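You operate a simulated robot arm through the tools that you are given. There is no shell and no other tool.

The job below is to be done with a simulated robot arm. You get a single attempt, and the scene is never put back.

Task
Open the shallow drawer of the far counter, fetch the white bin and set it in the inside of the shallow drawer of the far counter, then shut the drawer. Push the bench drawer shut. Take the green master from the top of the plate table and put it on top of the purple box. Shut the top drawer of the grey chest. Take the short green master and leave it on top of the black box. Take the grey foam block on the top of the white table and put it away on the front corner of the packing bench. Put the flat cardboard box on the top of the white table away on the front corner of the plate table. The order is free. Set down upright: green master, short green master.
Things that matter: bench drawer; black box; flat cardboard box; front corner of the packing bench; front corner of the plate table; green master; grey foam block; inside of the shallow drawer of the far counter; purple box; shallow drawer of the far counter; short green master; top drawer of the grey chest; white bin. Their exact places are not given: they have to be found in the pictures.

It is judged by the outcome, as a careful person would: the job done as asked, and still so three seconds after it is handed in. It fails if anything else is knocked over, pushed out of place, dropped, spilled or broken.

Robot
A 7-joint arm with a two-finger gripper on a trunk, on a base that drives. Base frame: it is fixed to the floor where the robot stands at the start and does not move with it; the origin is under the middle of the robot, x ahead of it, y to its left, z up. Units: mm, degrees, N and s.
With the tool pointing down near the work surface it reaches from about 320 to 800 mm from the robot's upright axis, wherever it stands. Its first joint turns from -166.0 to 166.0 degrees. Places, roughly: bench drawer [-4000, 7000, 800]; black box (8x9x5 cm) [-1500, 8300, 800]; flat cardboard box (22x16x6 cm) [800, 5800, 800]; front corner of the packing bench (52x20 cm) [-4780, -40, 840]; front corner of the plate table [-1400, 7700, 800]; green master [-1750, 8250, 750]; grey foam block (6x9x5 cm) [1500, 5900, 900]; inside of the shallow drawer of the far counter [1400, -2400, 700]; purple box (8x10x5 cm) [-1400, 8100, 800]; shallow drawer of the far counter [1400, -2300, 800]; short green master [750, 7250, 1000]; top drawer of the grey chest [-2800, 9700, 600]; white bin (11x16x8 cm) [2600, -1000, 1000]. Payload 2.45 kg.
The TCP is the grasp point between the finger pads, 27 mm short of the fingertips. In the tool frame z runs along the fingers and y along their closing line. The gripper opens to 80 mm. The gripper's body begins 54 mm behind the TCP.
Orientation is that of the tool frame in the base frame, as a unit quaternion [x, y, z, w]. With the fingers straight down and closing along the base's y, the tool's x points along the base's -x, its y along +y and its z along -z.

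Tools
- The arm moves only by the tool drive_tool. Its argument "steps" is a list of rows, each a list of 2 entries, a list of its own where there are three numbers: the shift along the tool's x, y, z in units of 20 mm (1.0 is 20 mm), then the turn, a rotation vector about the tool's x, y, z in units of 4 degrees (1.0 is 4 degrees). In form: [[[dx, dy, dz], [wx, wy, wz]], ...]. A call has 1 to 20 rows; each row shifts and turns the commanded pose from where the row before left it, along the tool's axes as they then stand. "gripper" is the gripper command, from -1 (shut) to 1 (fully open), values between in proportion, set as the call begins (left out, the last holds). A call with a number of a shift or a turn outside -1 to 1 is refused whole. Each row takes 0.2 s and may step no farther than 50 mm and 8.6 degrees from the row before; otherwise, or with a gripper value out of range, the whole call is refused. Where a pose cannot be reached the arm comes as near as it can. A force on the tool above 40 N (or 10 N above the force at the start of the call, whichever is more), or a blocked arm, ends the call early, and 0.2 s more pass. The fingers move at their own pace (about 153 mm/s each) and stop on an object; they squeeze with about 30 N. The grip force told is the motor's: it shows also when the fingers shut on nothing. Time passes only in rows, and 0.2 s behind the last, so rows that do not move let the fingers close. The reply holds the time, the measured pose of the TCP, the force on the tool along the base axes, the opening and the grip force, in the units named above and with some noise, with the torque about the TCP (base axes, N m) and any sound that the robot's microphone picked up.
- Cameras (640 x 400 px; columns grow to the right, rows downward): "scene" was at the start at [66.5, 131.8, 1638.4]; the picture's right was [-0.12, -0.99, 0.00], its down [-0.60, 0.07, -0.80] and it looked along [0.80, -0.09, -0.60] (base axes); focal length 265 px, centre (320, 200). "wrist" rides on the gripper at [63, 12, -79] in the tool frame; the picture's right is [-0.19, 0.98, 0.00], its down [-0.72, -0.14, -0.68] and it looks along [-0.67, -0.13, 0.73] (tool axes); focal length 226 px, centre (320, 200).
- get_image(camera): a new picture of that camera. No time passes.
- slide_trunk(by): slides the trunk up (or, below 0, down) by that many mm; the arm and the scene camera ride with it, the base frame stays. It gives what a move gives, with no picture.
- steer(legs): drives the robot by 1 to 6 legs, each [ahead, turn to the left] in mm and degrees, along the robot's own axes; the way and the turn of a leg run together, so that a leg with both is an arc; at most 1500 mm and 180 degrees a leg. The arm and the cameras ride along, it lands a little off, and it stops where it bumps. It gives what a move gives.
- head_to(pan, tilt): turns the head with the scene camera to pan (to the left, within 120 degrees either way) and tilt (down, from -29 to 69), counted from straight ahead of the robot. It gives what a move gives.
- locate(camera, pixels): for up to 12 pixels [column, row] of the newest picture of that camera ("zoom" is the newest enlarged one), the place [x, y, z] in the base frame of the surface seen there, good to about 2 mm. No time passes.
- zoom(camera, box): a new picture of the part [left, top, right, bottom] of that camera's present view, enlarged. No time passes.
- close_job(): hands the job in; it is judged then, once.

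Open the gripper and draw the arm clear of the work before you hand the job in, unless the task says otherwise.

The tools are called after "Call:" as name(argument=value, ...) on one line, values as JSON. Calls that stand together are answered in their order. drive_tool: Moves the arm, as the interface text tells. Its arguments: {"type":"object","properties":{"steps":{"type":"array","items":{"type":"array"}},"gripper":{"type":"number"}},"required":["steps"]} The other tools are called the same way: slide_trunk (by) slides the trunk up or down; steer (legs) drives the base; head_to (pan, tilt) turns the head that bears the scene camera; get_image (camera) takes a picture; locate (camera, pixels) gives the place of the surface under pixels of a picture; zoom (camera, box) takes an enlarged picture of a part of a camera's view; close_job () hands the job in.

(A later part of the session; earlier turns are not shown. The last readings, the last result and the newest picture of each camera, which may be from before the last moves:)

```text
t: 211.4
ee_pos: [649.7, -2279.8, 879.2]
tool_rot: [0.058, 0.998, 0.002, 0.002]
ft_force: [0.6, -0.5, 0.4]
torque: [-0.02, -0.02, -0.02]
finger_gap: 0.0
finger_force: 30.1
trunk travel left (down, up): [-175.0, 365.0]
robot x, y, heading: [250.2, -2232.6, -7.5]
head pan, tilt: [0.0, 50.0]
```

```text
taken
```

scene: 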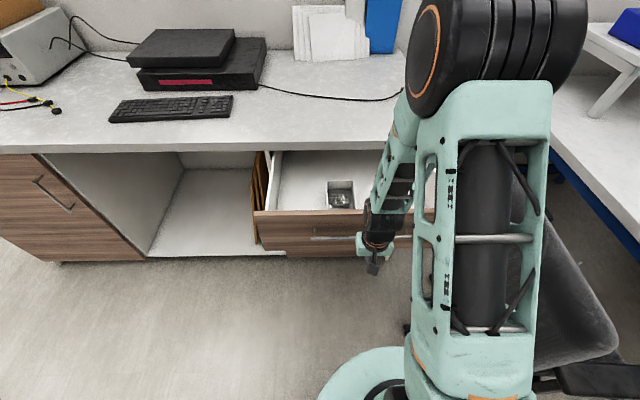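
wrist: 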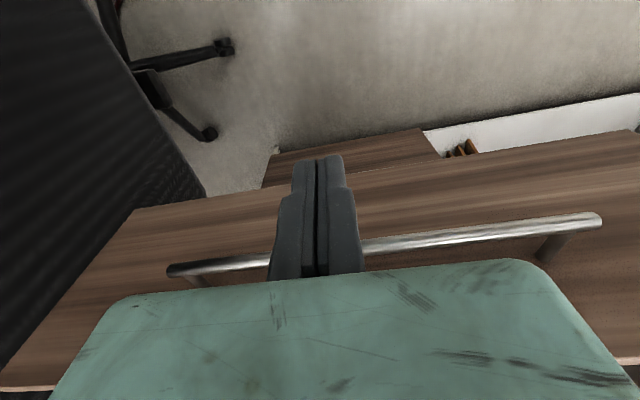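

The closed fingers are in front of the bar. I'll push forward steadily; the final stretch will be in smaller steps until it seats.

Call:
drive_tool(steps=[[[-0.7, 0, 0], [0, 0, 0]], [[-0.7, 0, 0], [0, 0, 0]], [[-0.7, 0, 0], [0, 0, 0]], [[-0.7, 0, 0], [0, 0, 0]], [[-0.7, 0, 0], [0, 0, 0]], [[-0.7, 0, 0], [0, 0, 0]], [[-0.7, 0, 0], [0, 0, 0]], [[-0.7, 0, 0], [0, 0, 0]], [[-0.7, 0, 0], [0, 0, 0]], [[-0.7, 0, 0], [0, 0, 0]], [[-0.7, 0, 0], [0, 0, 0]], [[-0.7, 0, 0], [0, 0, 0]], [[-0.7, 0, 0], [0, 0, 0]], [[-0.7, 0, 0], [0, 0, 0]], [[-0.7, 0, 0], [0, 0, 0]], [[-0.7, 0, 0], [0, 0, 0]], [[-0.7, 0, 0], [0, 0, 0]], [[-0.7, 0, 0], [0, 0, 0]], [[-0.7, 0, 0], [0, 0, 0]], [[-0.7, 0, 0], [0, 0, 0]]])

Call:
get_image(camera="scene")

```text
t: 215.7
ee_pos: [927.2, -2312.1, 881.5]
tool_rot: [0.057, 0.998, 0.002, 0.003]
ft_force: [-0.2, -0.1, -0.5]
torque: [-0.02, 0.01, 0.04]
finger_gap: 0.0
finger_force: 29.7
trunk travel left (down, up): [-175.0, 365.0]
robot x, y, heading: [249.2, -2229.3, -7.2]
head pan, tilt: [0.0, 50.0]
```

```text
taken
```

scene: 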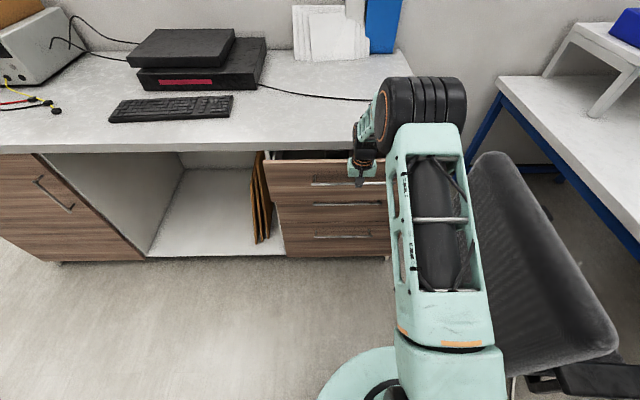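

The drawer is most of the way in. I'll keep pushing in smaller steps until it stops.

Call:
drive_tool(steps=[[[-0.5, 0, 0], [0, 0, 0]], [[-0.5, 0, 0], [0, 0, 0]], [[-0.5, 0, 0], [0, 0, 0]], [[-0.5, 0, 0], [0, 0, 0]], [[-0.5, 0, 0], [0, 0, 0]], [[-0.5, 0, 0], [0, 0, 0]], [[-0.5, 0, 0], [0, 0, 0]], [[-0.4, 0, 0], [0, 0, 0]], [[-0.2, 0, 0], [0, 0, 0]]])

Call:
get_image(camera="scene")

Call:
zoom(camera="scene", box=[240, 130, 400, 260])

```text
t: 217.7
ee_pos: [1003.9, -2321.9, 881.2]
tool_rot: [0.057, 0.998, 0.002, 0.001]
ft_force: [-33.8, 3.3, 1.6]
torque: [-0.19, -2.54, 0.54]
finger_gap: 0.2
finger_force: 29.5
trunk travel left (down, up): [-175.0, 365.0]
robot x, y, heading: [243.8, -2230.4, -7.3]
head pan, tilt: [0.0, 50.0]
```

```text
taken
```

scene: 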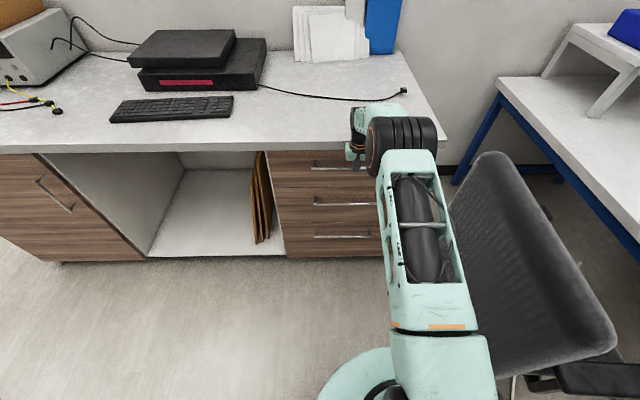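

```text
3.08 times, centred on (320, 195) of scene
```

zoom: 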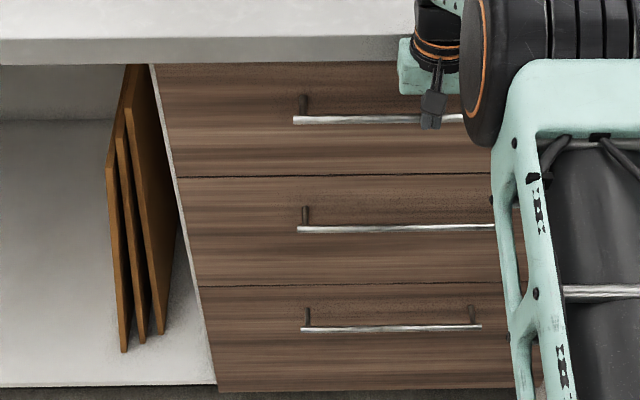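

A 34 N resistance and flush fronts suggest the drawer is shut. I'll verify by measuring the handle bar and the panel against the earlier closed values.

Call:
locate(camera="zoom", pixels=[[310, 120], [350, 119], [400, 119], [250, 100], [250, 200], [350, 150], [350, 190], [330, 228]])

Call:
drive_tool(steps=[[[0.5, 0, 0], [0, 0, 0]], [[1, 0, 0], [0, 0, 0]], [[1, 0, 0], [0, 0, 0]], [[1, 0, 0], [0, 0, 0]], [[1, 0, 0], [0, 0, 0]], [[1, 0, 0], [0, 0, 0]], [[1, 0, 0], [0, 0, 0]], [[1, 0, 0], [0, 0, 0]], [[1, 0, 0], [0, 0, 0]], [[1, 0, 0], [0, 0, 0]], [[1, 0, 0], [0, 0, 0]], [[1, 0, 0], [0, 0, 0]], [[1, 0, 0], [0, 0, 0]], [[1, 0, 0], [0, 0, 0]]])

Call:
get_image(camera="scene")

```text
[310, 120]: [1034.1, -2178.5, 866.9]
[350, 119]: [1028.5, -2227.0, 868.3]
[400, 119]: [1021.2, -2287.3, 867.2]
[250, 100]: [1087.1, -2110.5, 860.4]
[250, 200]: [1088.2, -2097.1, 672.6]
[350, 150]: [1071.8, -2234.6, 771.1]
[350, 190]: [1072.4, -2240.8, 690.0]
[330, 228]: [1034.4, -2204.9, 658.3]
```

```text
t: 220.7
ee_pos: [740.4, -2290.8, 880.4]
tool_rot: [0.058, 0.998, 0.002, 0.002]
ft_force: [0.2, 0.3, -0.1]
torque: [-0.02, -0.01, 0.01]
finger_gap: 0.0
finger_force: 29.7
trunk travel left (down, up): [-175.0, 365.0]
robot x, y, heading: [248.3, -2231.6, -6.9]
head pan, tilt: [0.0, 50.0]
```

```text
taken
```

scene: 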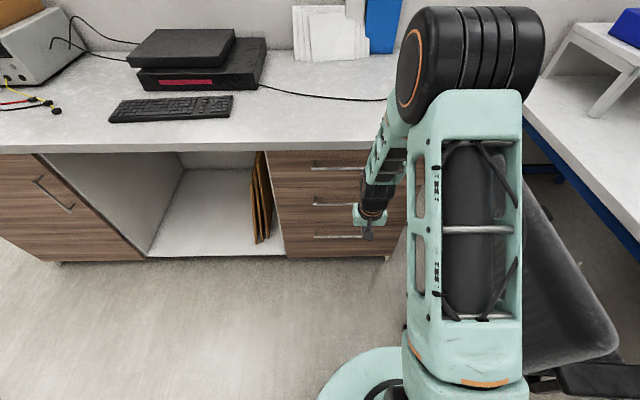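

The bar is at x≈1028 at y=-2227, identical to its shut position, so the far counter task is done. I'll raise the trunk and drive back to the start area to look for the way to the other areas.

Call:
slide_trunk(by=300)

Call:
steer(legs=[[0, 90], [1442, 0], [0, 36], [860, 0]])

Call:
head_to(pan=0, tilt=20)

Call:
get_image(camera="scene")

Call:
head_to(pan=60, tilt=20)

Call:
get_image(camera="scene")

```text
t: 223.7
ee_pos: [741.7, -2290.0, 1179.4]
tool_rot: [0.057, 0.998, 0.001, 0.002]
ft_force: [-0.2, 0.3, -0.3]
torque: [0.01, -0.02, 0.01]
finger_gap: 0.0
finger_force: 30.4
trunk travel left (down, up): [-475.0, 65.0]
robot x, y, heading: [248.9, -2234.3, -7.6]
head pan, tilt: [0.0, 50.0]
```

```text
t: 227.0
ee_pos: [466.7, -1786.0, 1180.5]
tool_rot: [-0.531, 0.847, 0.002, 0.002]
ft_force: [0.6, 0.3, 0.1]
torque: [-0.01, 0.0, 0.01]
finger_gap: 0.0
finger_force: 29.6
trunk travel left (down, up): [-475.0, 65.0]
robot x, y, heading: [251.0, -2232.6, 63.0]
head pan, tilt: [0.0, 50.0]
stopped in leg 1: the robot was blocked; the commanded pose is now the measured one
```

```text
t: 228.0
ee_pos: [465.8, -1786.4, 1178.9]
tool_rot: [-0.531, 0.847, 0.004, 0.0]
ft_force: [-0.4, -0.3, 0.2]
torque: [0.01, -0.03, -0.02]
finger_gap: 0.0
finger_force: 29.7
trunk travel left (down, up): [-475.0, 65.0]
robot x, y, heading: [248.1, -2230.0, 63.0]
head pan, tilt: [0.0, 20.0]
```

```text
taken
```

scene: 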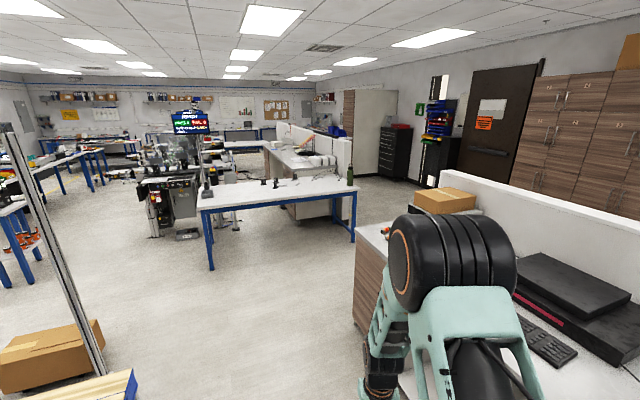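

```text
t: 229.3
ee_pos: [466.5, -1786.6, 1179.7]
tool_rot: [-0.531, 0.848, 0.004, 0.001]
ft_force: [-0.3, -0.2, 0.1]
torque: [0.04, -0.05, 0.02]
finger_gap: 0.0
finger_force: 29.6
trunk travel left (down, up): [-475.0, 65.0]
robot x, y, heading: [244.1, -2230.4, 63.2]
head pan, tilt: [60.0, 20.0]
```

```text
taken
```

scene: 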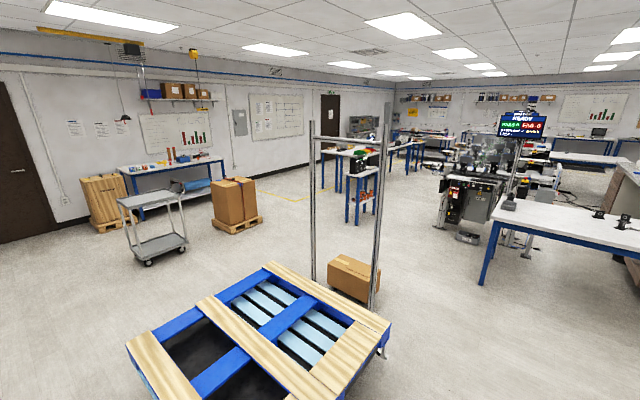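

The turn was blocked at heading 63°, so something touched, maybe the chair or counter. I'll look to the right and down to see what is in contact.

Call:
head_to(pan=-90, tilt=55)

Call:
get_image(camera="scene")

Call:
head_to(pan=-119, tilt=60)

Call:
get_image(camera="scene")

Call:
head_to(pan=-30, tilt=55)

Call:
get_image(camera="scene")

```text
t: 231.6
ee_pos: [466.0, -1785.9, 1180.0]
tool_rot: [-0.531, 0.847, 0.003, 0.0]
ft_force: [-0.1, -0.6, 0.4]
torque: [-0.03, 0.02, 0.03]
finger_gap: 0.0
finger_force: 30.0
trunk travel left (down, up): [-475.0, 65.0]
robot x, y, heading: [247.1, -2236.2, 62.9]
head pan, tilt: [-90.0, 55.0]
```

```text
taken
```

scene: 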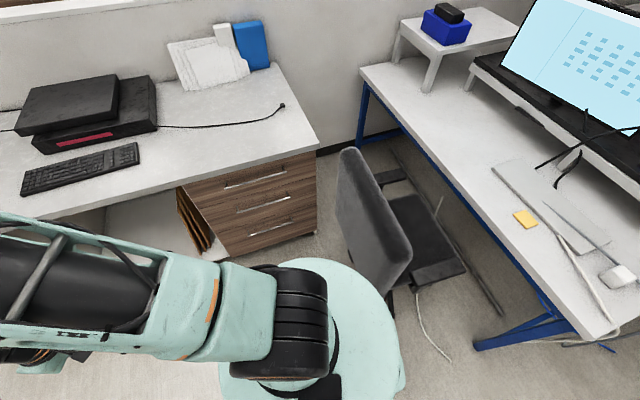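

```text
t: 232.6
ee_pos: [467.1, -1786.2, 1179.5]
tool_rot: [-0.53, 0.848, 0.004, 0.001]
ft_force: [0.0, -0.2, 0.1]
torque: [0.0, -0.01, -0.01]
finger_gap: 0.2
finger_force: 29.7
trunk travel left (down, up): [-475.0, 65.0]
robot x, y, heading: [247.0, -2232.8, 63.2]
head pan, tilt: [-119.0, 60.0]
```

```text
taken
```

scene: 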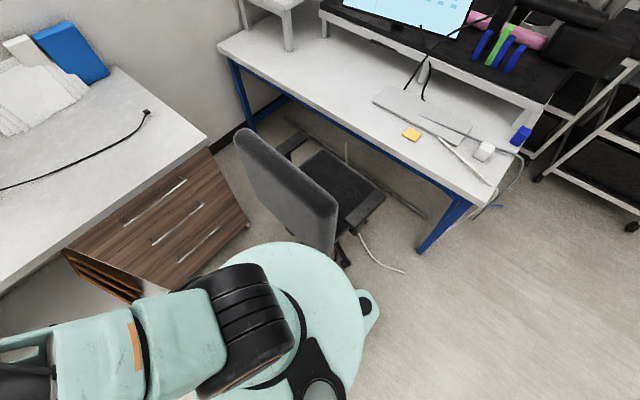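

```text
t: 234.2
ee_pos: [466.6, -1785.7, 1178.4]
tool_rot: [-0.53, 0.848, 0.003, 0.001]
ft_force: [-1.0, 0.0, -0.8]
torque: [-0.04, 0.03, -0.01]
finger_gap: 0.0
finger_force: 29.7
trunk travel left (down, up): [-475.0, 65.0]
robot x, y, heading: [248.2, -2232.7, 63.3]
head pan, tilt: [-30.0, 55.0]
```

```text
taken
```

scene: 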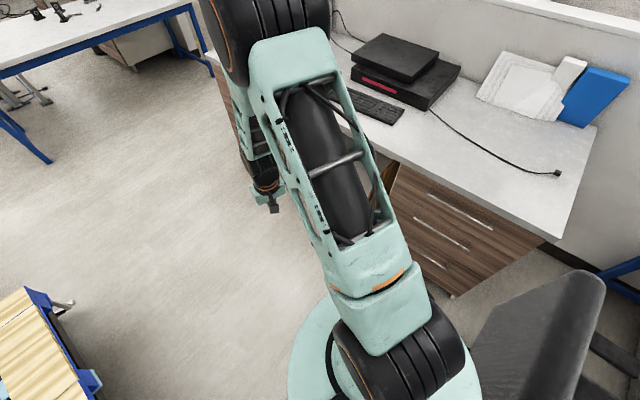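

The chair back is right beside the base. I'll measure the chair and the base's edge to see whether the chair moved.

Call:
head_to(pan=-90, tilt=55)

Call:
get_image(camera="scene")

Call:
locate(camera="scene", pixels=[[350, 153], [370, 185], [390, 225], [405, 262], [338, 215], [375, 280], [330, 265], [395, 330], [400, 385], [300, 262], [260, 330], [395, 295]])

```text
t: 235.5
ee_pos: [466.4, -1786.1, 1179.3]
tool_rot: [-0.531, 0.848, 0.004, 0.001]
ft_force: [-0.7, -0.3, -0.9]
torque: [0.0, 0.02, -0.01]
finger_gap: 0.0
finger_force: 29.6
trunk travel left (down, up): [-475.0, 65.0]
robot x, y, heading: [248.7, -2234.6, 63.3]
head pan, tilt: [-90.0, 55.0]
```

```text
taken
```

scene: 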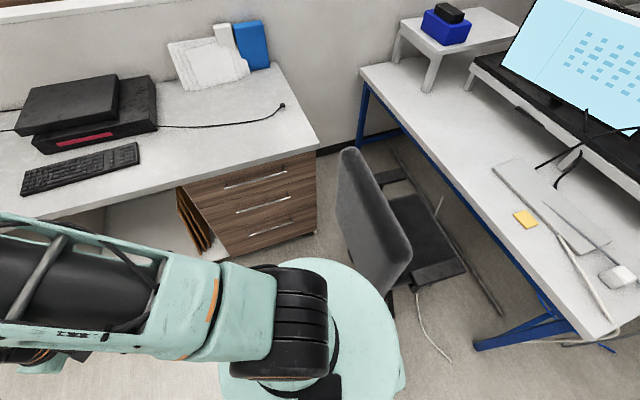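

```text
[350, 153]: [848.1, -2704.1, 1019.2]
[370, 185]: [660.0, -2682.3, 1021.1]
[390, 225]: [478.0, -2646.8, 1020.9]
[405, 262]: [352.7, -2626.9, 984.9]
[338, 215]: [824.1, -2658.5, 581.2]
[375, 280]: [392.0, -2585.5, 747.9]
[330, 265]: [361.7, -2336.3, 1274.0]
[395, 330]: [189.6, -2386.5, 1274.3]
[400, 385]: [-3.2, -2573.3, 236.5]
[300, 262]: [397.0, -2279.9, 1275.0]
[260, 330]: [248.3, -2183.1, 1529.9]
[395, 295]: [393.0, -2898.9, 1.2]
```

The base reaches about 420 mm behind the axis (point at z≈236), so its rear corner may touch the chair's foot while turning left. I'll look at the chair's feet more closely.

Call:
head_to(pan=-119, tilt=60)

Call:
zoom(camera="scene", box=[200, 180, 460, 400])

Call:
locate(camera="zoom", pixels=[[310, 150], [320, 125], [345, 120], [370, 160], [345, 215], [340, 260], [300, 145], [360, 230], [330, 330], [280, 130]])

```text
t: 236.4
ee_pos: [467.1, -1785.5, 1180.1]
tool_rot: [-0.531, 0.847, 0.005, 0.001]
ft_force: [0.0, -0.1, -0.1]
torque: [-0.03, 0.02, -0.02]
finger_gap: 0.0
finger_force: 29.7
trunk travel left (down, up): [-475.0, 65.0]
robot x, y, heading: [247.6, -2235.4, 63.0]
head pan, tilt: [-119.0, 60.0]
```

```text
1.82 times, centred on (330, 290) of scene
```

zoom: 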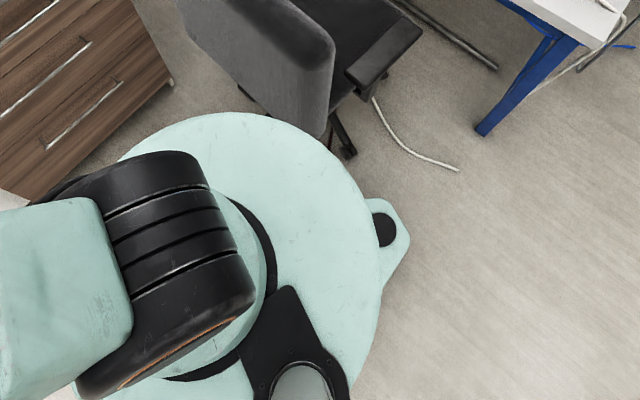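

```text
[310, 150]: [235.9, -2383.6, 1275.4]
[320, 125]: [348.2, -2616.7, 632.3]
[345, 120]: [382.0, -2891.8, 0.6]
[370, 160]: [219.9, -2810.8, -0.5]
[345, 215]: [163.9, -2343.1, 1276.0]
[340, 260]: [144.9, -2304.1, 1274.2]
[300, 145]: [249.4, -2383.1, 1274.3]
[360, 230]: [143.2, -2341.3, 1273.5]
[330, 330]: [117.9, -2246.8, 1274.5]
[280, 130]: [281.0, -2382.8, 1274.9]
```

The chair's foot seems hidden just behind the base's rear lobe. I'll simply drive forward out of there (heading 63°, free lane), then look back at the chair.

Call:
steer(legs=[[450, 0]])

Call:
get_image(camera="scene")

Call:
locate(camera="scene", pixels=[[240, 130], [300, 160], [330, 200], [335, 245], [320, 330], [345, 260], [300, 300], [280, 250]])

```text
t: 239.2
ee_pos: [666.0, -1382.0, 1179.0]
tool_rot: [-0.532, 0.847, 0.003, 0.001]
ft_force: [0.7, 0.7, -0.1]
torque: [0.01, 0.04, -0.01]
finger_gap: 0.0
finger_force: 29.8
trunk travel left (down, up): [-475.0, 65.0]
robot x, y, heading: [449.1, -1831.1, 63.6]
head pan, tilt: [-119.0, 60.0]
```

```text
taken
```

scene: 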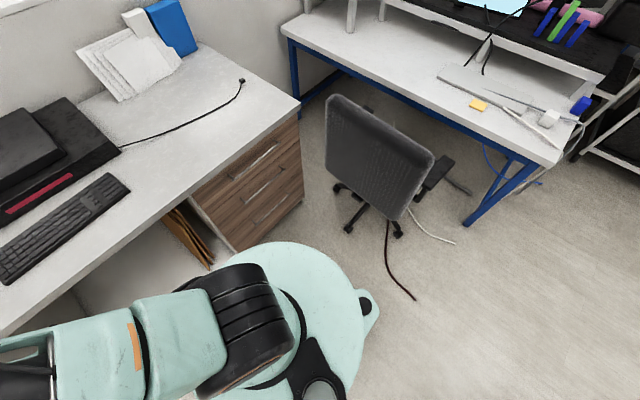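

```text
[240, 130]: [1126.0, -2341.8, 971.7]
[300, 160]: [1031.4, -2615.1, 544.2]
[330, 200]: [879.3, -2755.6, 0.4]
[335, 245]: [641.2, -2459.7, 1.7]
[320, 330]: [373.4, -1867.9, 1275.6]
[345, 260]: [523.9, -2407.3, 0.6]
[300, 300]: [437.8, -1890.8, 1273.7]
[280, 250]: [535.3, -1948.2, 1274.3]
```

The chair stands clear now; its nearest caster is at (348,228). I'll measure the chair's back once more to compare.

Call:
locate(camera="scene", pixels=[[348, 228], [398, 233], [338, 98], [385, 125], [428, 152], [395, 210], [327, 170], [340, 187], [365, 300], [375, 320]])

```text
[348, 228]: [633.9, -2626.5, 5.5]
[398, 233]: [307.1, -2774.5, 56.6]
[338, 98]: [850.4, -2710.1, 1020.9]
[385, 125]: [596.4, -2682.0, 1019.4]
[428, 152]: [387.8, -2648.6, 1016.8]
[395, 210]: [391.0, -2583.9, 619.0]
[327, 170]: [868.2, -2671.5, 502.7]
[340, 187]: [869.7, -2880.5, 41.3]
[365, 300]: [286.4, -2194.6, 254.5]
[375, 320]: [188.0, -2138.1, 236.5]
```

The chair is unmoved (same corner readings). I'll continue to the start area and survey toward the left side of the room.

Call:
steer(legs=[[0, 28], [1030, 0], [0, 28], [850, 0]])

Call:
head_to(pan=0, tilt=22)

Call:
get_image(camera="scene")

Call:
locate(camera="scene", pixels=[[100, 200], [200, 250], [200, 180], [300, 300], [320, 220], [400, 300], [450, 300], [250, 150], [150, 150], [30, 250], [550, 350], [320, 170]])

```text
t: 251.4
ee_pos: [-252.4, 357.0, 1179.4]
tool_rot: [0.871, -0.492, -0.003, 0.001]
ft_force: [-0.4, -0.7, 0.5]
torque: [-0.01, 0.01, 0.01]
finger_gap: 0.0
finger_force: 30.1
trunk travel left (down, up): [-475.0, 65.0]
robot x, y, heading: [5.5, -69.6, 120.0]
head pan, tilt: [-119.0, 60.0]
```

```text
t: 253.4
ee_pos: [-252.7, 355.9, 1180.1]
tool_rot: [0.871, -0.492, -0.003, 0.001]
ft_force: [-0.3, 0.6, 0.5]
torque: [-0.01, 0.04, -0.01]
finger_gap: 0.1
finger_force: 30.0
trunk travel left (down, up): [-475.0, 65.0]
robot x, y, heading: [1.9, -70.4, 119.9]
head pan, tilt: [0.0, 22.0]
```

```text
taken
```

scene: 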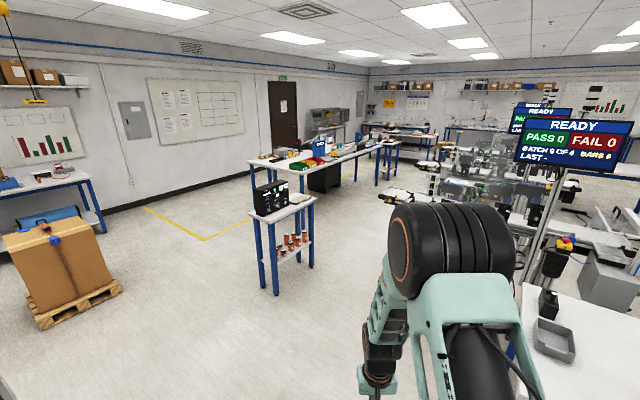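

```text
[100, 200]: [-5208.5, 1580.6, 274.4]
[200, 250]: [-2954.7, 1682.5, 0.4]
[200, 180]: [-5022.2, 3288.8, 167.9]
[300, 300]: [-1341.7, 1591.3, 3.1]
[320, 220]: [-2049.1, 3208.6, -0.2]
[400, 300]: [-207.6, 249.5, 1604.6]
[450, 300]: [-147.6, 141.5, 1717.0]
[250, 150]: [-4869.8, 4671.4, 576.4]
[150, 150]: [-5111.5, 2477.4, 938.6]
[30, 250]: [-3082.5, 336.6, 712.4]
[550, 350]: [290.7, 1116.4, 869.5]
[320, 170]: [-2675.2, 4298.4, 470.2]
```

The left wall is at x≈-5100 with benches; a small device table stands near (-1340,1600) and the conveyor station is to the right. I'll measure the obstacles framing the lane between them.

Call:
locate(camera="scene", pixels=[[275, 293], [262, 285], [313, 265], [255, 215], [350, 170], [378, 185], [385, 145], [410, 200], [390, 190], [345, 250], [500, 150], [520, 300]])

Call:
head_to(pan=-30, tilt=22)

Call:
get_image(camera="scene")

Call:
locate(camera="scene", pixels=[[100, 250], [140, 300], [200, 300], [60, 210], [150, 220], [220, 230], [250, 280], [290, 330], [350, 230], [30, 180], [100, 190], [20, 240]])

```text
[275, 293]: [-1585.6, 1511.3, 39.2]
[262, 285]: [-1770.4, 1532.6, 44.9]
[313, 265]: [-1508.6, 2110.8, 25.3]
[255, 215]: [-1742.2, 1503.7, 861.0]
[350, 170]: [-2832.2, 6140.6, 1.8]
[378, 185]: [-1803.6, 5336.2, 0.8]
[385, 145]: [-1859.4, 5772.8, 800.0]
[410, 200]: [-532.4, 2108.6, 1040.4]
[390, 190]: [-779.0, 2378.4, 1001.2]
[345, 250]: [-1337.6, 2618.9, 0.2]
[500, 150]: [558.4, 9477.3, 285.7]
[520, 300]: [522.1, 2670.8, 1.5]
```

```text
t: 254.3
ee_pos: [-252.6, 355.0, 1179.6]
tool_rot: [0.87, -0.492, -0.003, 0.001]
ft_force: [0.2, 0.5, -0.2]
torque: [-0.04, 0.01, 0.03]
finger_gap: 0.0
finger_force: 29.7
trunk travel left (down, up): [-475.0, 65.0]
robot x, y, heading: [1.5, -70.7, 120.1]
head pan, tilt: [-30.0, 22.0]
```

```text
taken
```

scene: 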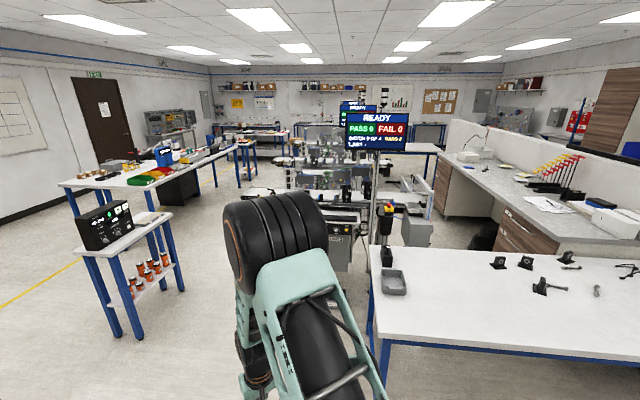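

```text
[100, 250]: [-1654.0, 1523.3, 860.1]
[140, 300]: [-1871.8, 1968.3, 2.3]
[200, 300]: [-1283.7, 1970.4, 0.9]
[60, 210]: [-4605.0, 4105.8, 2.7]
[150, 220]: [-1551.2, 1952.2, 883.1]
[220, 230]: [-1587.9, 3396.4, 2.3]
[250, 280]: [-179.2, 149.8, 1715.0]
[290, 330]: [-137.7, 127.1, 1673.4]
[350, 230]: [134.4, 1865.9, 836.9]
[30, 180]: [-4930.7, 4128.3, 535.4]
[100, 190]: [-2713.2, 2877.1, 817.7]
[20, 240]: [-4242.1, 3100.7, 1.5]
```

The small table spans (-1770,1500)–(-1500,2110) and the conveyor's left end is near (-780,2380). I'll zoom to understand the conveyor line and what lies behind it.

Call:
zoom(camera="scene", box=[190, 80, 460, 250])

Call:
locate(camera="zoom", pixels=[[30, 170], [150, 200], [170, 250], [130, 280], [210, 220], [110, 140], [200, 130], [560, 170], [520, 230], [580, 290], [440, 160], [70, 260]])

```text
2.35 times, centred on (325, 165) of scene
```

zoom: 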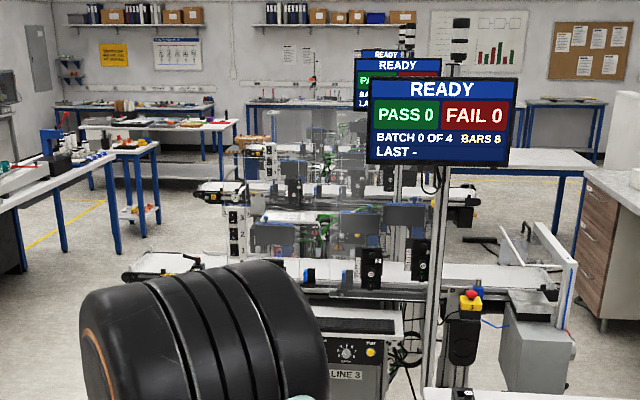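

```text
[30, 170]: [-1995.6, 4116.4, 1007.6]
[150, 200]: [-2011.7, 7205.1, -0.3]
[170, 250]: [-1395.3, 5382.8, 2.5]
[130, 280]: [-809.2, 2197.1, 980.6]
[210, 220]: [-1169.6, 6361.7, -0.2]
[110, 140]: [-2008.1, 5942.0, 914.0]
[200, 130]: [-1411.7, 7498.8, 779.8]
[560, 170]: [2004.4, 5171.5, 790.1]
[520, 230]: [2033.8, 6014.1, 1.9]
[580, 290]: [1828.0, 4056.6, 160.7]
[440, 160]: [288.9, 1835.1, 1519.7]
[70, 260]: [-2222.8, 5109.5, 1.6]
```

The gap between the small table and the conveyor is only ~0.7 m, too narrow; the lane along the left wall looks wide. I'll check the left side for obstacles.

Call:
head_to(pan=30, tilt=22)

Call:
get_image(camera="scene")

Call:
locate(camera="scene", pixels=[[300, 290], [260, 330], [170, 300], [350, 260], [400, 240], [330, 215], [230, 200], [100, 200], [470, 300], [60, 280], [200, 250], [420, 200]])

```text
t: 255.6
ee_pos: [-251.6, 355.9, 1180.2]
tool_rot: [0.87, -0.493, -0.003, 0.001]
ft_force: [0.4, 0.2, 0.9]
torque: [0.0, -0.02, -0.05]
finger_gap: 0.0
finger_force: 30.3
trunk travel left (down, up): [-475.0, 65.0]
robot x, y, heading: [3.0, -72.8, 120.4]
head pan, tilt: [30.0, 22.0]
```

```text
taken
```

scene: 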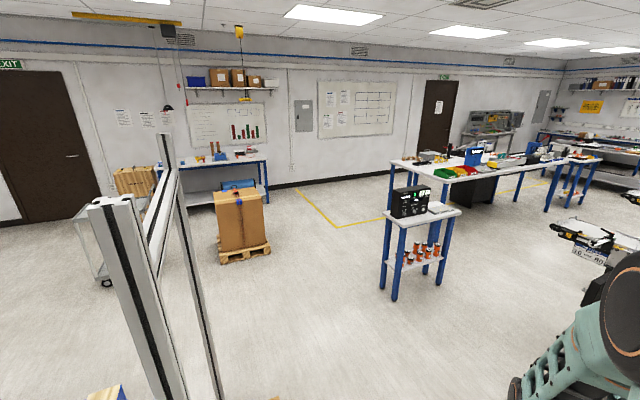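

```text
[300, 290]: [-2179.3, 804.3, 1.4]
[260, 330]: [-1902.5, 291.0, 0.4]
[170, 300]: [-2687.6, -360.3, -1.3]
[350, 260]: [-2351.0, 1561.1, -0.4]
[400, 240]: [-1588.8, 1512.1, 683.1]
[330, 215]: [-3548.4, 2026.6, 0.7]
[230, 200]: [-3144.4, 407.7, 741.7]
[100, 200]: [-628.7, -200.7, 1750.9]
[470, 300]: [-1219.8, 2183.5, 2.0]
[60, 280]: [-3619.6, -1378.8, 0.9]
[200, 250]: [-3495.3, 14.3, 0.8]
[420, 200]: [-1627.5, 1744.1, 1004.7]
```

A gantry frame stands near (-630,-200). I'll get its other post and the box pallet's corners before driving.

Call:
locate(camera="scene", pixels=[[270, 248], [220, 262], [258, 225], [215, 385], [205, 330], [165, 150], [150, 330], [108, 285], [340, 225], [300, 190], [395, 297], [440, 280]])

```text
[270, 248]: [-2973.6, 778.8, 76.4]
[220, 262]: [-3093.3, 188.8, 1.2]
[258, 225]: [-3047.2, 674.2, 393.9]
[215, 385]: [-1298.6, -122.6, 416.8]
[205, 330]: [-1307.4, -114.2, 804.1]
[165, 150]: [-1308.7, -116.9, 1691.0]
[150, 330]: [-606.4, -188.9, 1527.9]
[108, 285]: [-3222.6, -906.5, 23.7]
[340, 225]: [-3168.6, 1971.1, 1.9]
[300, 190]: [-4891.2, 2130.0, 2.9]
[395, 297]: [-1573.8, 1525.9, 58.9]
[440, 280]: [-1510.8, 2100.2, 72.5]
```

I recall a cardboard box on the floor near the posts; I'll look more to the left to place it.

Call:
head_to(pan=65, tilt=35)

Call:
get_image(camera="scene")

Call:
locate(camera="scene", pixels=[[100, 350], [200, 350], [300, 350], [400, 350], [300, 250], [400, 250], [200, 250], [500, 300], [350, 300], [250, 300], [150, 300], [450, 380]])

```text
t: 256.6
ee_pos: [-252.9, 355.9, 1178.6]
tool_rot: [0.871, -0.491, -0.004, 0.0]
ft_force: [0.2, 0.6, -0.4]
torque: [-0.02, 0.01, 0.01]
finger_gap: 0.0
finger_force: 29.9
trunk travel left (down, up): [-475.0, 65.0]
robot x, y, heading: [3.0, -68.0, 120.3]
head pan, tilt: [65.0, 35.0]
```

```text
taken
```

scene: 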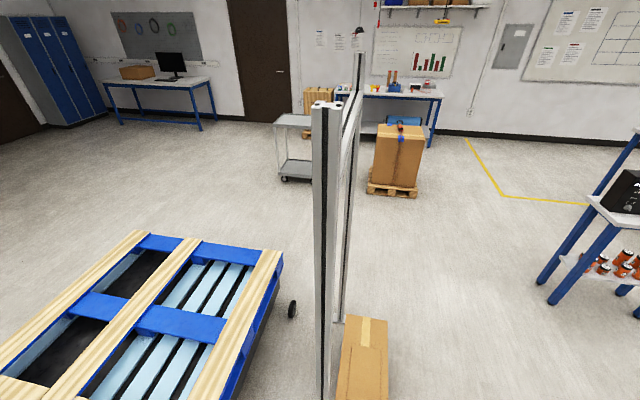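

```text
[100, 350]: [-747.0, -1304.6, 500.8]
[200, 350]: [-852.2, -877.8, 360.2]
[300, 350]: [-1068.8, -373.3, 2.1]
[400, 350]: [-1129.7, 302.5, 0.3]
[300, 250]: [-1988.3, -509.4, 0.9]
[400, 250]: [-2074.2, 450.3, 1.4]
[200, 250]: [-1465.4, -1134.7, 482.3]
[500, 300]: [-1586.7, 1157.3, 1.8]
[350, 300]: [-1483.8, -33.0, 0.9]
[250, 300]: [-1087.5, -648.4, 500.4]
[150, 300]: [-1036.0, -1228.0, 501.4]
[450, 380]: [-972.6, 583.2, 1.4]
```

The path north of the box (y≤230) and south of the small table (y≥1500) is free. I'll drive: up 1100 mm, then west to (-2400,950), then northwest to the wide left lane.

Call:
steer(legs=[[1100, 0], [0, 57.5], [925, 0], [925, 0], [0, -49], [1300, 0]])

Call:
head_to(pan=-20, tilt=20)

Call:
get_image(camera="scene")

Call:
head_to(pan=-70, tilt=20)

Call:
get_image(camera="scene")

```text
t: 282.3
ee_pos: [-3522.8, 2364.1, 1179.8]
tool_rot: [0.903, -0.43, -0.004, 0.002]
ft_force: [0.3, 0.5, -0.6]
torque: [0.01, 0.01, 0.01]
finger_gap: 0.3
finger_force: 29.4
trunk travel left (down, up): [-475.0, 65.0]
robot x, y, heading: [-3209.8, 1977.9, 128.2]
head pan, tilt: [65.0, 35.0]
```

```text
t: 283.9
ee_pos: [-3523.7, 2365.0, 1180.0]
tool_rot: [0.903, -0.429, -0.003, 0.002]
ft_force: [-0.1, 0.4, -0.4]
torque: [0.01, 0.02, -0.01]
finger_gap: 0.0
finger_force: 29.6
trunk travel left (down, up): [-475.0, 65.0]
robot x, y, heading: [-3208.4, 1977.2, 128.2]
head pan, tilt: [-20.0, 20.0]
```

```text
taken
```

scene: 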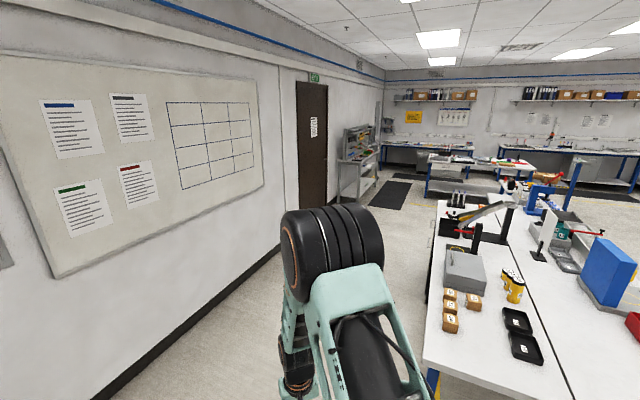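

```text
t: 285.1
ee_pos: [-3522.0, 2365.6, 1179.2]
tool_rot: [0.903, -0.43, -0.003, 0.001]
ft_force: [-0.1, 0.3, -0.7]
torque: [-0.01, 0.0, 0.02]
finger_gap: 0.0
finger_force: 30.2
trunk travel left (down, up): [-475.0, 65.0]
robot x, y, heading: [-3211.5, 1977.2, 128.3]
head pan, tilt: [-70.0, 20.0]
```

```text
taken
```

scene: 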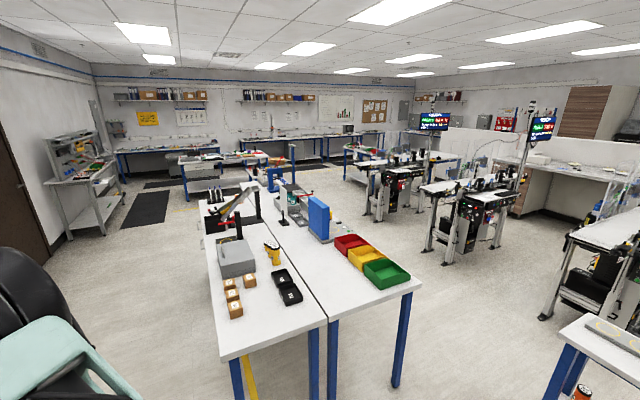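

Now I can see the far half: a work table at (200,165), more tables along the far wall, two conveyor stations. I'll zoom in and measure these.

Call:
zoom(camera="scene", box=[20, 80, 340, 230])

Call:
locate(camera="zoom", pixels=[[80, 180], [110, 240], [230, 150], [330, 175], [400, 165], [480, 150], [340, 240], [440, 230], [250, 260], [500, 145], [620, 110], [370, 155]])

Call:
locate(camera="scene", pixels=[[150, 250], [180, 300], [215, 355], [320, 320], [395, 385], [410, 285], [365, 215], [425, 245], [440, 300], [350, 180], [420, 220], [145, 205]])

```text
2.00 times, centred on (180, 155) of scene
```

zoom: 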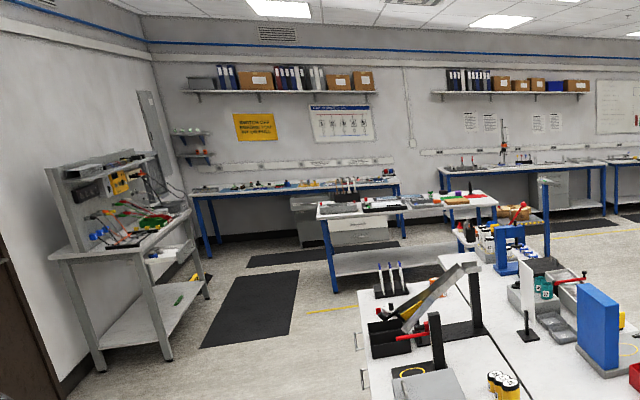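

```text
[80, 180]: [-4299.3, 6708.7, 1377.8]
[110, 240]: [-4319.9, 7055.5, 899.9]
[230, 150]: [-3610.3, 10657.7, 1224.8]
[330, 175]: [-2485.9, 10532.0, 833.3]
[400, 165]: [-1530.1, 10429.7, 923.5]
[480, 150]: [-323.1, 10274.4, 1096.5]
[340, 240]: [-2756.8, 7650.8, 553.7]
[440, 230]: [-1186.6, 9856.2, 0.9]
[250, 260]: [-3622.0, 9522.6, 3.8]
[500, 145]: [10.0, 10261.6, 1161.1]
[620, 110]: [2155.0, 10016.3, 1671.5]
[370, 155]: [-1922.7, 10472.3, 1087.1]
```

```text
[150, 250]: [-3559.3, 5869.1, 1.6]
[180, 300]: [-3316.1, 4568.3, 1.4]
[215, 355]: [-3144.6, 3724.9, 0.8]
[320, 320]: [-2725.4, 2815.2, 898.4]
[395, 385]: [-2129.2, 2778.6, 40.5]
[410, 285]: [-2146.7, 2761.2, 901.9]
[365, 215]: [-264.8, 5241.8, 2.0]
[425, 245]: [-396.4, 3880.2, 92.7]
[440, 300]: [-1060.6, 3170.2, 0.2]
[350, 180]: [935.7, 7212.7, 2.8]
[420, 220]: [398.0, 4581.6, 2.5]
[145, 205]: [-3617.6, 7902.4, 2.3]
```

The bench with the drawer is at the left wall around (-4300,6700–7050), a work table around (-2750…-1200, 7500–8400). I'll drive north along x≈-3750 and stop near y≈5400.

Call:
steer(legs=[[0, -14.5], [1337, 0], [0, -25], [1100, 0], [1000, 0]])

Call:
head_to(pan=15, tilt=25)

Call:
get_image(camera="scene")

Call:
head_to(pan=-40, tilt=20)

Call:
get_image(camera="scene")

```text
t: 303.9
ee_pos: [-3610.5, 5787.0, 1179.4]
tool_rot: [-0.695, 0.719, 0.003, -0.001]
ft_force: [-0.7, -0.2, -0.2]
torque: [-0.02, 0.0, 0.0]
finger_gap: 0.1
finger_force: 29.7
trunk travel left (down, up): [-475.0, 65.0]
robot x, y, heading: [-3627.7, 5291.0, 87.2]
head pan, tilt: [-70.0, 20.0]
```

```text
t: 305.5
ee_pos: [-3610.4, 5787.8, 1180.5]
tool_rot: [-0.696, 0.719, 0.004, 0.0]
ft_force: [0.4, -0.5, 0.5]
torque: [0.0, -0.02, 0.02]
finger_gap: 0.0
finger_force: 29.3
trunk travel left (down, up): [-475.0, 65.0]
robot x, y, heading: [-3630.1, 5286.2, 87.1]
head pan, tilt: [15.0, 25.0]
```

```text
taken
```

scene: 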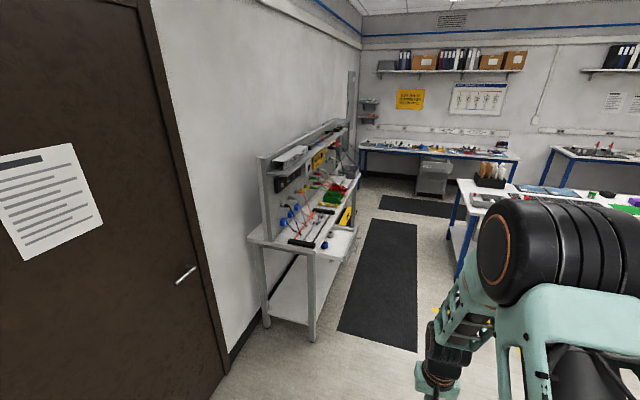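

```text
t: 306.7
ee_pos: [-3610.4, 5787.3, 1178.7]
tool_rot: [-0.695, 0.719, 0.003, 0.001]
ft_force: [-0.5, 0.2, -0.4]
torque: [0.0, -0.01, 0.01]
finger_gap: 0.0
finger_force: 29.3
trunk travel left (down, up): [-475.0, 65.0]
robot x, y, heading: [-3626.9, 5291.2, 87.1]
head pan, tilt: [-40.0, 20.0]
```

```text
taken
```

scene: 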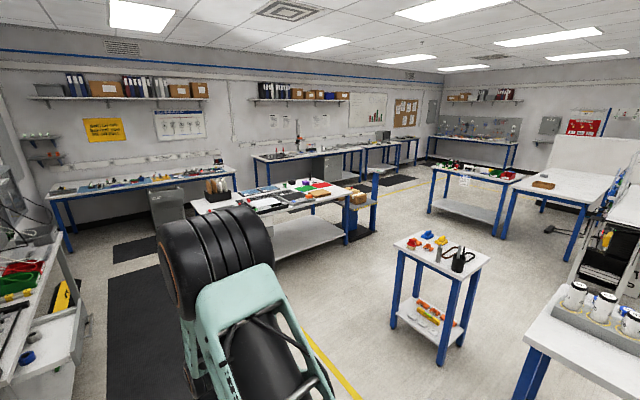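

The grey bench at left has an open drawer (around (335,245) in the first view). I'll zoom in on it from here.

Call:
head_to(pan=10, tilt=30)

Call:
zoom(camera="scene", box=[190, 100, 400, 330])

Call:
locate(camera="zoom", pixels=[[330, 190], [345, 235], [300, 240], [370, 190], [340, 260], [250, 215], [280, 330], [390, 170], [365, 210], [330, 230], [300, 150], [220, 200]])

```text
t: 307.9
ee_pos: [-3610.1, 5787.8, 1180.2]
tool_rot: [-0.695, 0.719, 0.004, 0.0]
ft_force: [-0.8, -0.3, -0.6]
torque: [-0.02, 0.03, -0.01]
finger_gap: 0.0
finger_force: 29.9
trunk travel left (down, up): [-475.0, 65.0]
robot x, y, heading: [-3628.1, 5294.2, 87.3]
head pan, tilt: [10.0, 30.0]
```

```text
1.74 times, centred on (295, 215) of scene
```

zoom: 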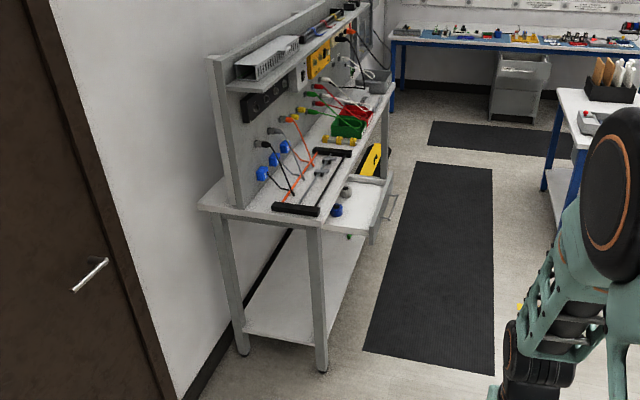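

```text
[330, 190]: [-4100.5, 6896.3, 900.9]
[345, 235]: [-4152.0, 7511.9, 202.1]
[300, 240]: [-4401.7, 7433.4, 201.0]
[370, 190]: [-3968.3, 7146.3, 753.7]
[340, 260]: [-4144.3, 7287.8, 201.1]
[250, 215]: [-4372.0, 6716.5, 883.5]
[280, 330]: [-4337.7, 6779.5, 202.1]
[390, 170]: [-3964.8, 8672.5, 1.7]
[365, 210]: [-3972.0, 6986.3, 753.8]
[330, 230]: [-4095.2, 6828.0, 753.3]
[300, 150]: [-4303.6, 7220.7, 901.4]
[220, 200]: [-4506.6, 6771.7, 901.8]
```

The bench drawer is open ~200 mm toward +x, its front at x≈-3870, y≈6850–7300. Before driving there I'll measure nearby tables on the right.

Call:
head_to(pan=-45, tilt=25)

Call:
get_image(camera="scene")

Call:
locate(camera="scene", pixels=[[355, 270], [400, 335], [450, 235], [375, 210], [500, 335], [230, 180], [330, 165], [310, 220], [160, 190], [420, 150], [470, 205], [560, 170]])

Call:
zoom(camera="scene", box=[130, 120, 400, 260])

```text
t: 309.1
ee_pos: [-3610.9, 5786.7, 1179.6]
tool_rot: [-0.695, 0.719, 0.003, 0.0]
ft_force: [0.0, -0.2, -0.2]
torque: [0.01, 0.02, 0.02]
finger_gap: 0.0
finger_force: 29.8
trunk travel left (down, up): [-475.0, 65.0]
robot x, y, heading: [-3624.5, 5294.2, 87.3]
head pan, tilt: [-45.0, 25.0]
```

```text
taken
```

scene: 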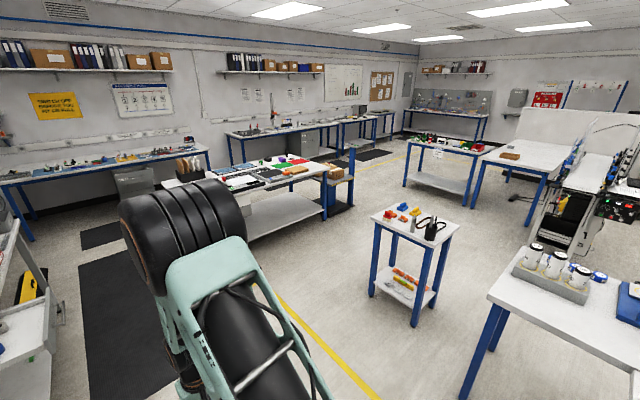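

```text
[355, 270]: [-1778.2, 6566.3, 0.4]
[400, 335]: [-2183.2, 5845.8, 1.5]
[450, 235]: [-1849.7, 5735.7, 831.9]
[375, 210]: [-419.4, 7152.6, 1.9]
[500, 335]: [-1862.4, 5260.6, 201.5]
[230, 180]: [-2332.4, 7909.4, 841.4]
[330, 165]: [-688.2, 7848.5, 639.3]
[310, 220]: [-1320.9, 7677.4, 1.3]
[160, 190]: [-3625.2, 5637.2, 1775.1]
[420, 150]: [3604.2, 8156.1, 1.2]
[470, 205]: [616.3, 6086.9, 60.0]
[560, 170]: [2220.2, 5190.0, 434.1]
```

```text
2.37 times, centred on (265, 190) of scene
```

zoom: 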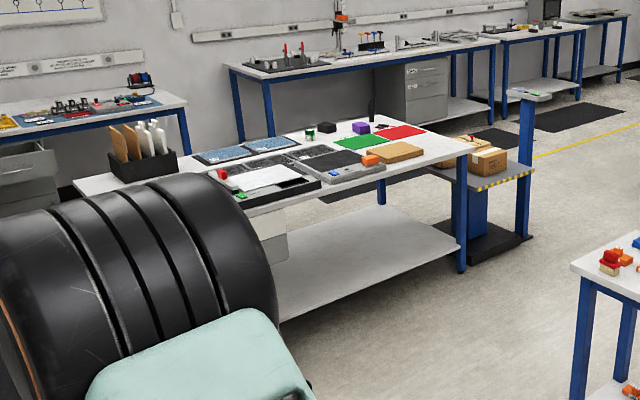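

The plate table (with green master, black and purple boxes at zoom (309,132), (326,128), (361,128)) and the white table with the flat cardboard box are visible. First I go to the bench drawer: drive to (-3250,7050) and face -x.

Call:
steer(legs=[[0, -17.5], [1075, 0], [0, 20], [760, 0], [0, 90]])

Call:
head_to(pan=5, tilt=50)

Call:
get_image(camera="scene")

Call:
get_image(camera="wrist")

```text
t: 324.4
ee_pos: [-3756.2, 7042.0, 1179.2]
tool_rot: [1.0, 0.013, -0.003, 0.003]
ft_force: [0.3, -0.8, -0.2]
torque: [-0.03, -0.02, 0.01]
finger_gap: 0.0
finger_force: 29.3
trunk travel left (down, up): [-475.0, 65.0]
robot x, y, heading: [-3259.1, 7051.8, -179.6]
head pan, tilt: [-45.0, 25.0]
```

```text
t: 325.6
ee_pos: [-3754.9, 7041.1, 1179.9]
tool_rot: [1.0, 0.012, -0.002, 0.002]
ft_force: [0.7, -1.3, 0.1]
torque: [-0.02, 0.01, 0.0]
finger_gap: 0.2
finger_force: 29.6
trunk travel left (down, up): [-475.0, 65.0]
robot x, y, heading: [-3259.1, 7050.0, -179.5]
head pan, tilt: [5.0, 50.0]
```

```text
taken
```

scene: 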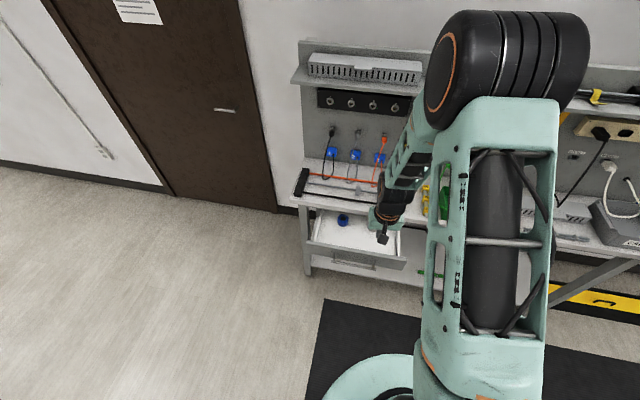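

```text
taken
```

wrist: 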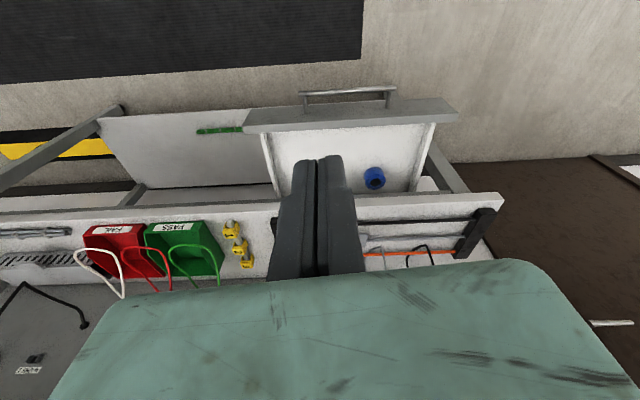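

The drawer front shows at (311,245)–(405,265) with its bar handle near (352,265). I'll measure it.

Call:
zoom(camera="scene", box=[280, 180, 440, 290])

Call:
locate(camera="zoom", pixels=[[125, 248], [480, 308], [300, 280], [220, 310], [290, 323], [360, 335], [300, 300], [240, 150], [100, 80], [200, 235], [480, 180], [460, 280]])

Call:
locate(camera="wrist", pixels=[[250, 125], [350, 115], [450, 110], [305, 95], [390, 90], [300, 140], [400, 125], [280, 205], [420, 200], [375, 170]])

```text
3.64 times, centred on (360, 235) of scene
```

zoom: 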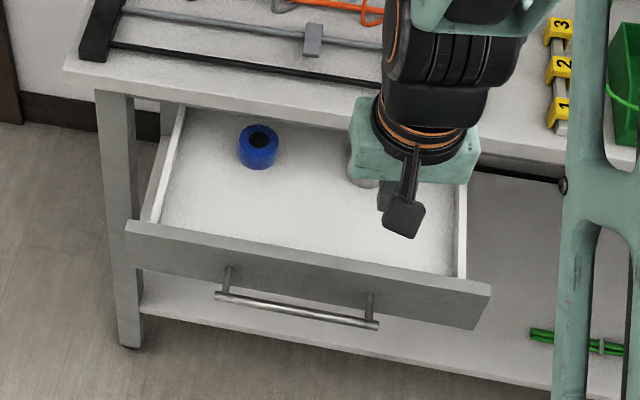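

```text
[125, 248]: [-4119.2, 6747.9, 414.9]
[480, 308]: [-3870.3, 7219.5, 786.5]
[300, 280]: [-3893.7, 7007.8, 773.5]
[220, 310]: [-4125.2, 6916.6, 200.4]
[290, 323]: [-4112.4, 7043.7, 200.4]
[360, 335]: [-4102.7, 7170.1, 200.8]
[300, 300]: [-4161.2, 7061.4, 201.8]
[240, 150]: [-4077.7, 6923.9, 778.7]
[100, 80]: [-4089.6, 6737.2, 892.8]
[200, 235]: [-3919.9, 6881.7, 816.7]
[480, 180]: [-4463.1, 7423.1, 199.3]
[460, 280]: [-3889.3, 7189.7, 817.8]
```

```text
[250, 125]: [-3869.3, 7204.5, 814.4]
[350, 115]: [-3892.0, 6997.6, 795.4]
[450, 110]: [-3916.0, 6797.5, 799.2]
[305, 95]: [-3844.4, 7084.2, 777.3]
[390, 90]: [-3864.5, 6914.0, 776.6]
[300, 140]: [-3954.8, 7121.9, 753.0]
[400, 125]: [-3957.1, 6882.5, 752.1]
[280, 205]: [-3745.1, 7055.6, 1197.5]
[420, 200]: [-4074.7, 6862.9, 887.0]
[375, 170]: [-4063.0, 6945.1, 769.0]
```

The drawer is turned like the room (≈6.6°): panel from (-3916,6797) to (-3869,7204), bar centre about (-3855,7000,777), so the push direction is heading 173.4°. I'll turn the robot 8° right to line the tool up.

Call:
steer(legs=[[0, -8]])

```text
t: 326.6
ee_pos: [-3751.9, 7111.4, 1179.6]
tool_rot: [0.998, -0.057, -0.003, 0.002]
ft_force: [0.5, 0.5, 1.0]
torque: [-0.02, 0.02, 0.02]
finger_gap: 0.0
finger_force: 30.0
trunk travel left (down, up): [-475.0, 65.0]
robot x, y, heading: [-3256.5, 7052.5, 172.4]
head pan, tilt: [5.0, 50.0]
```

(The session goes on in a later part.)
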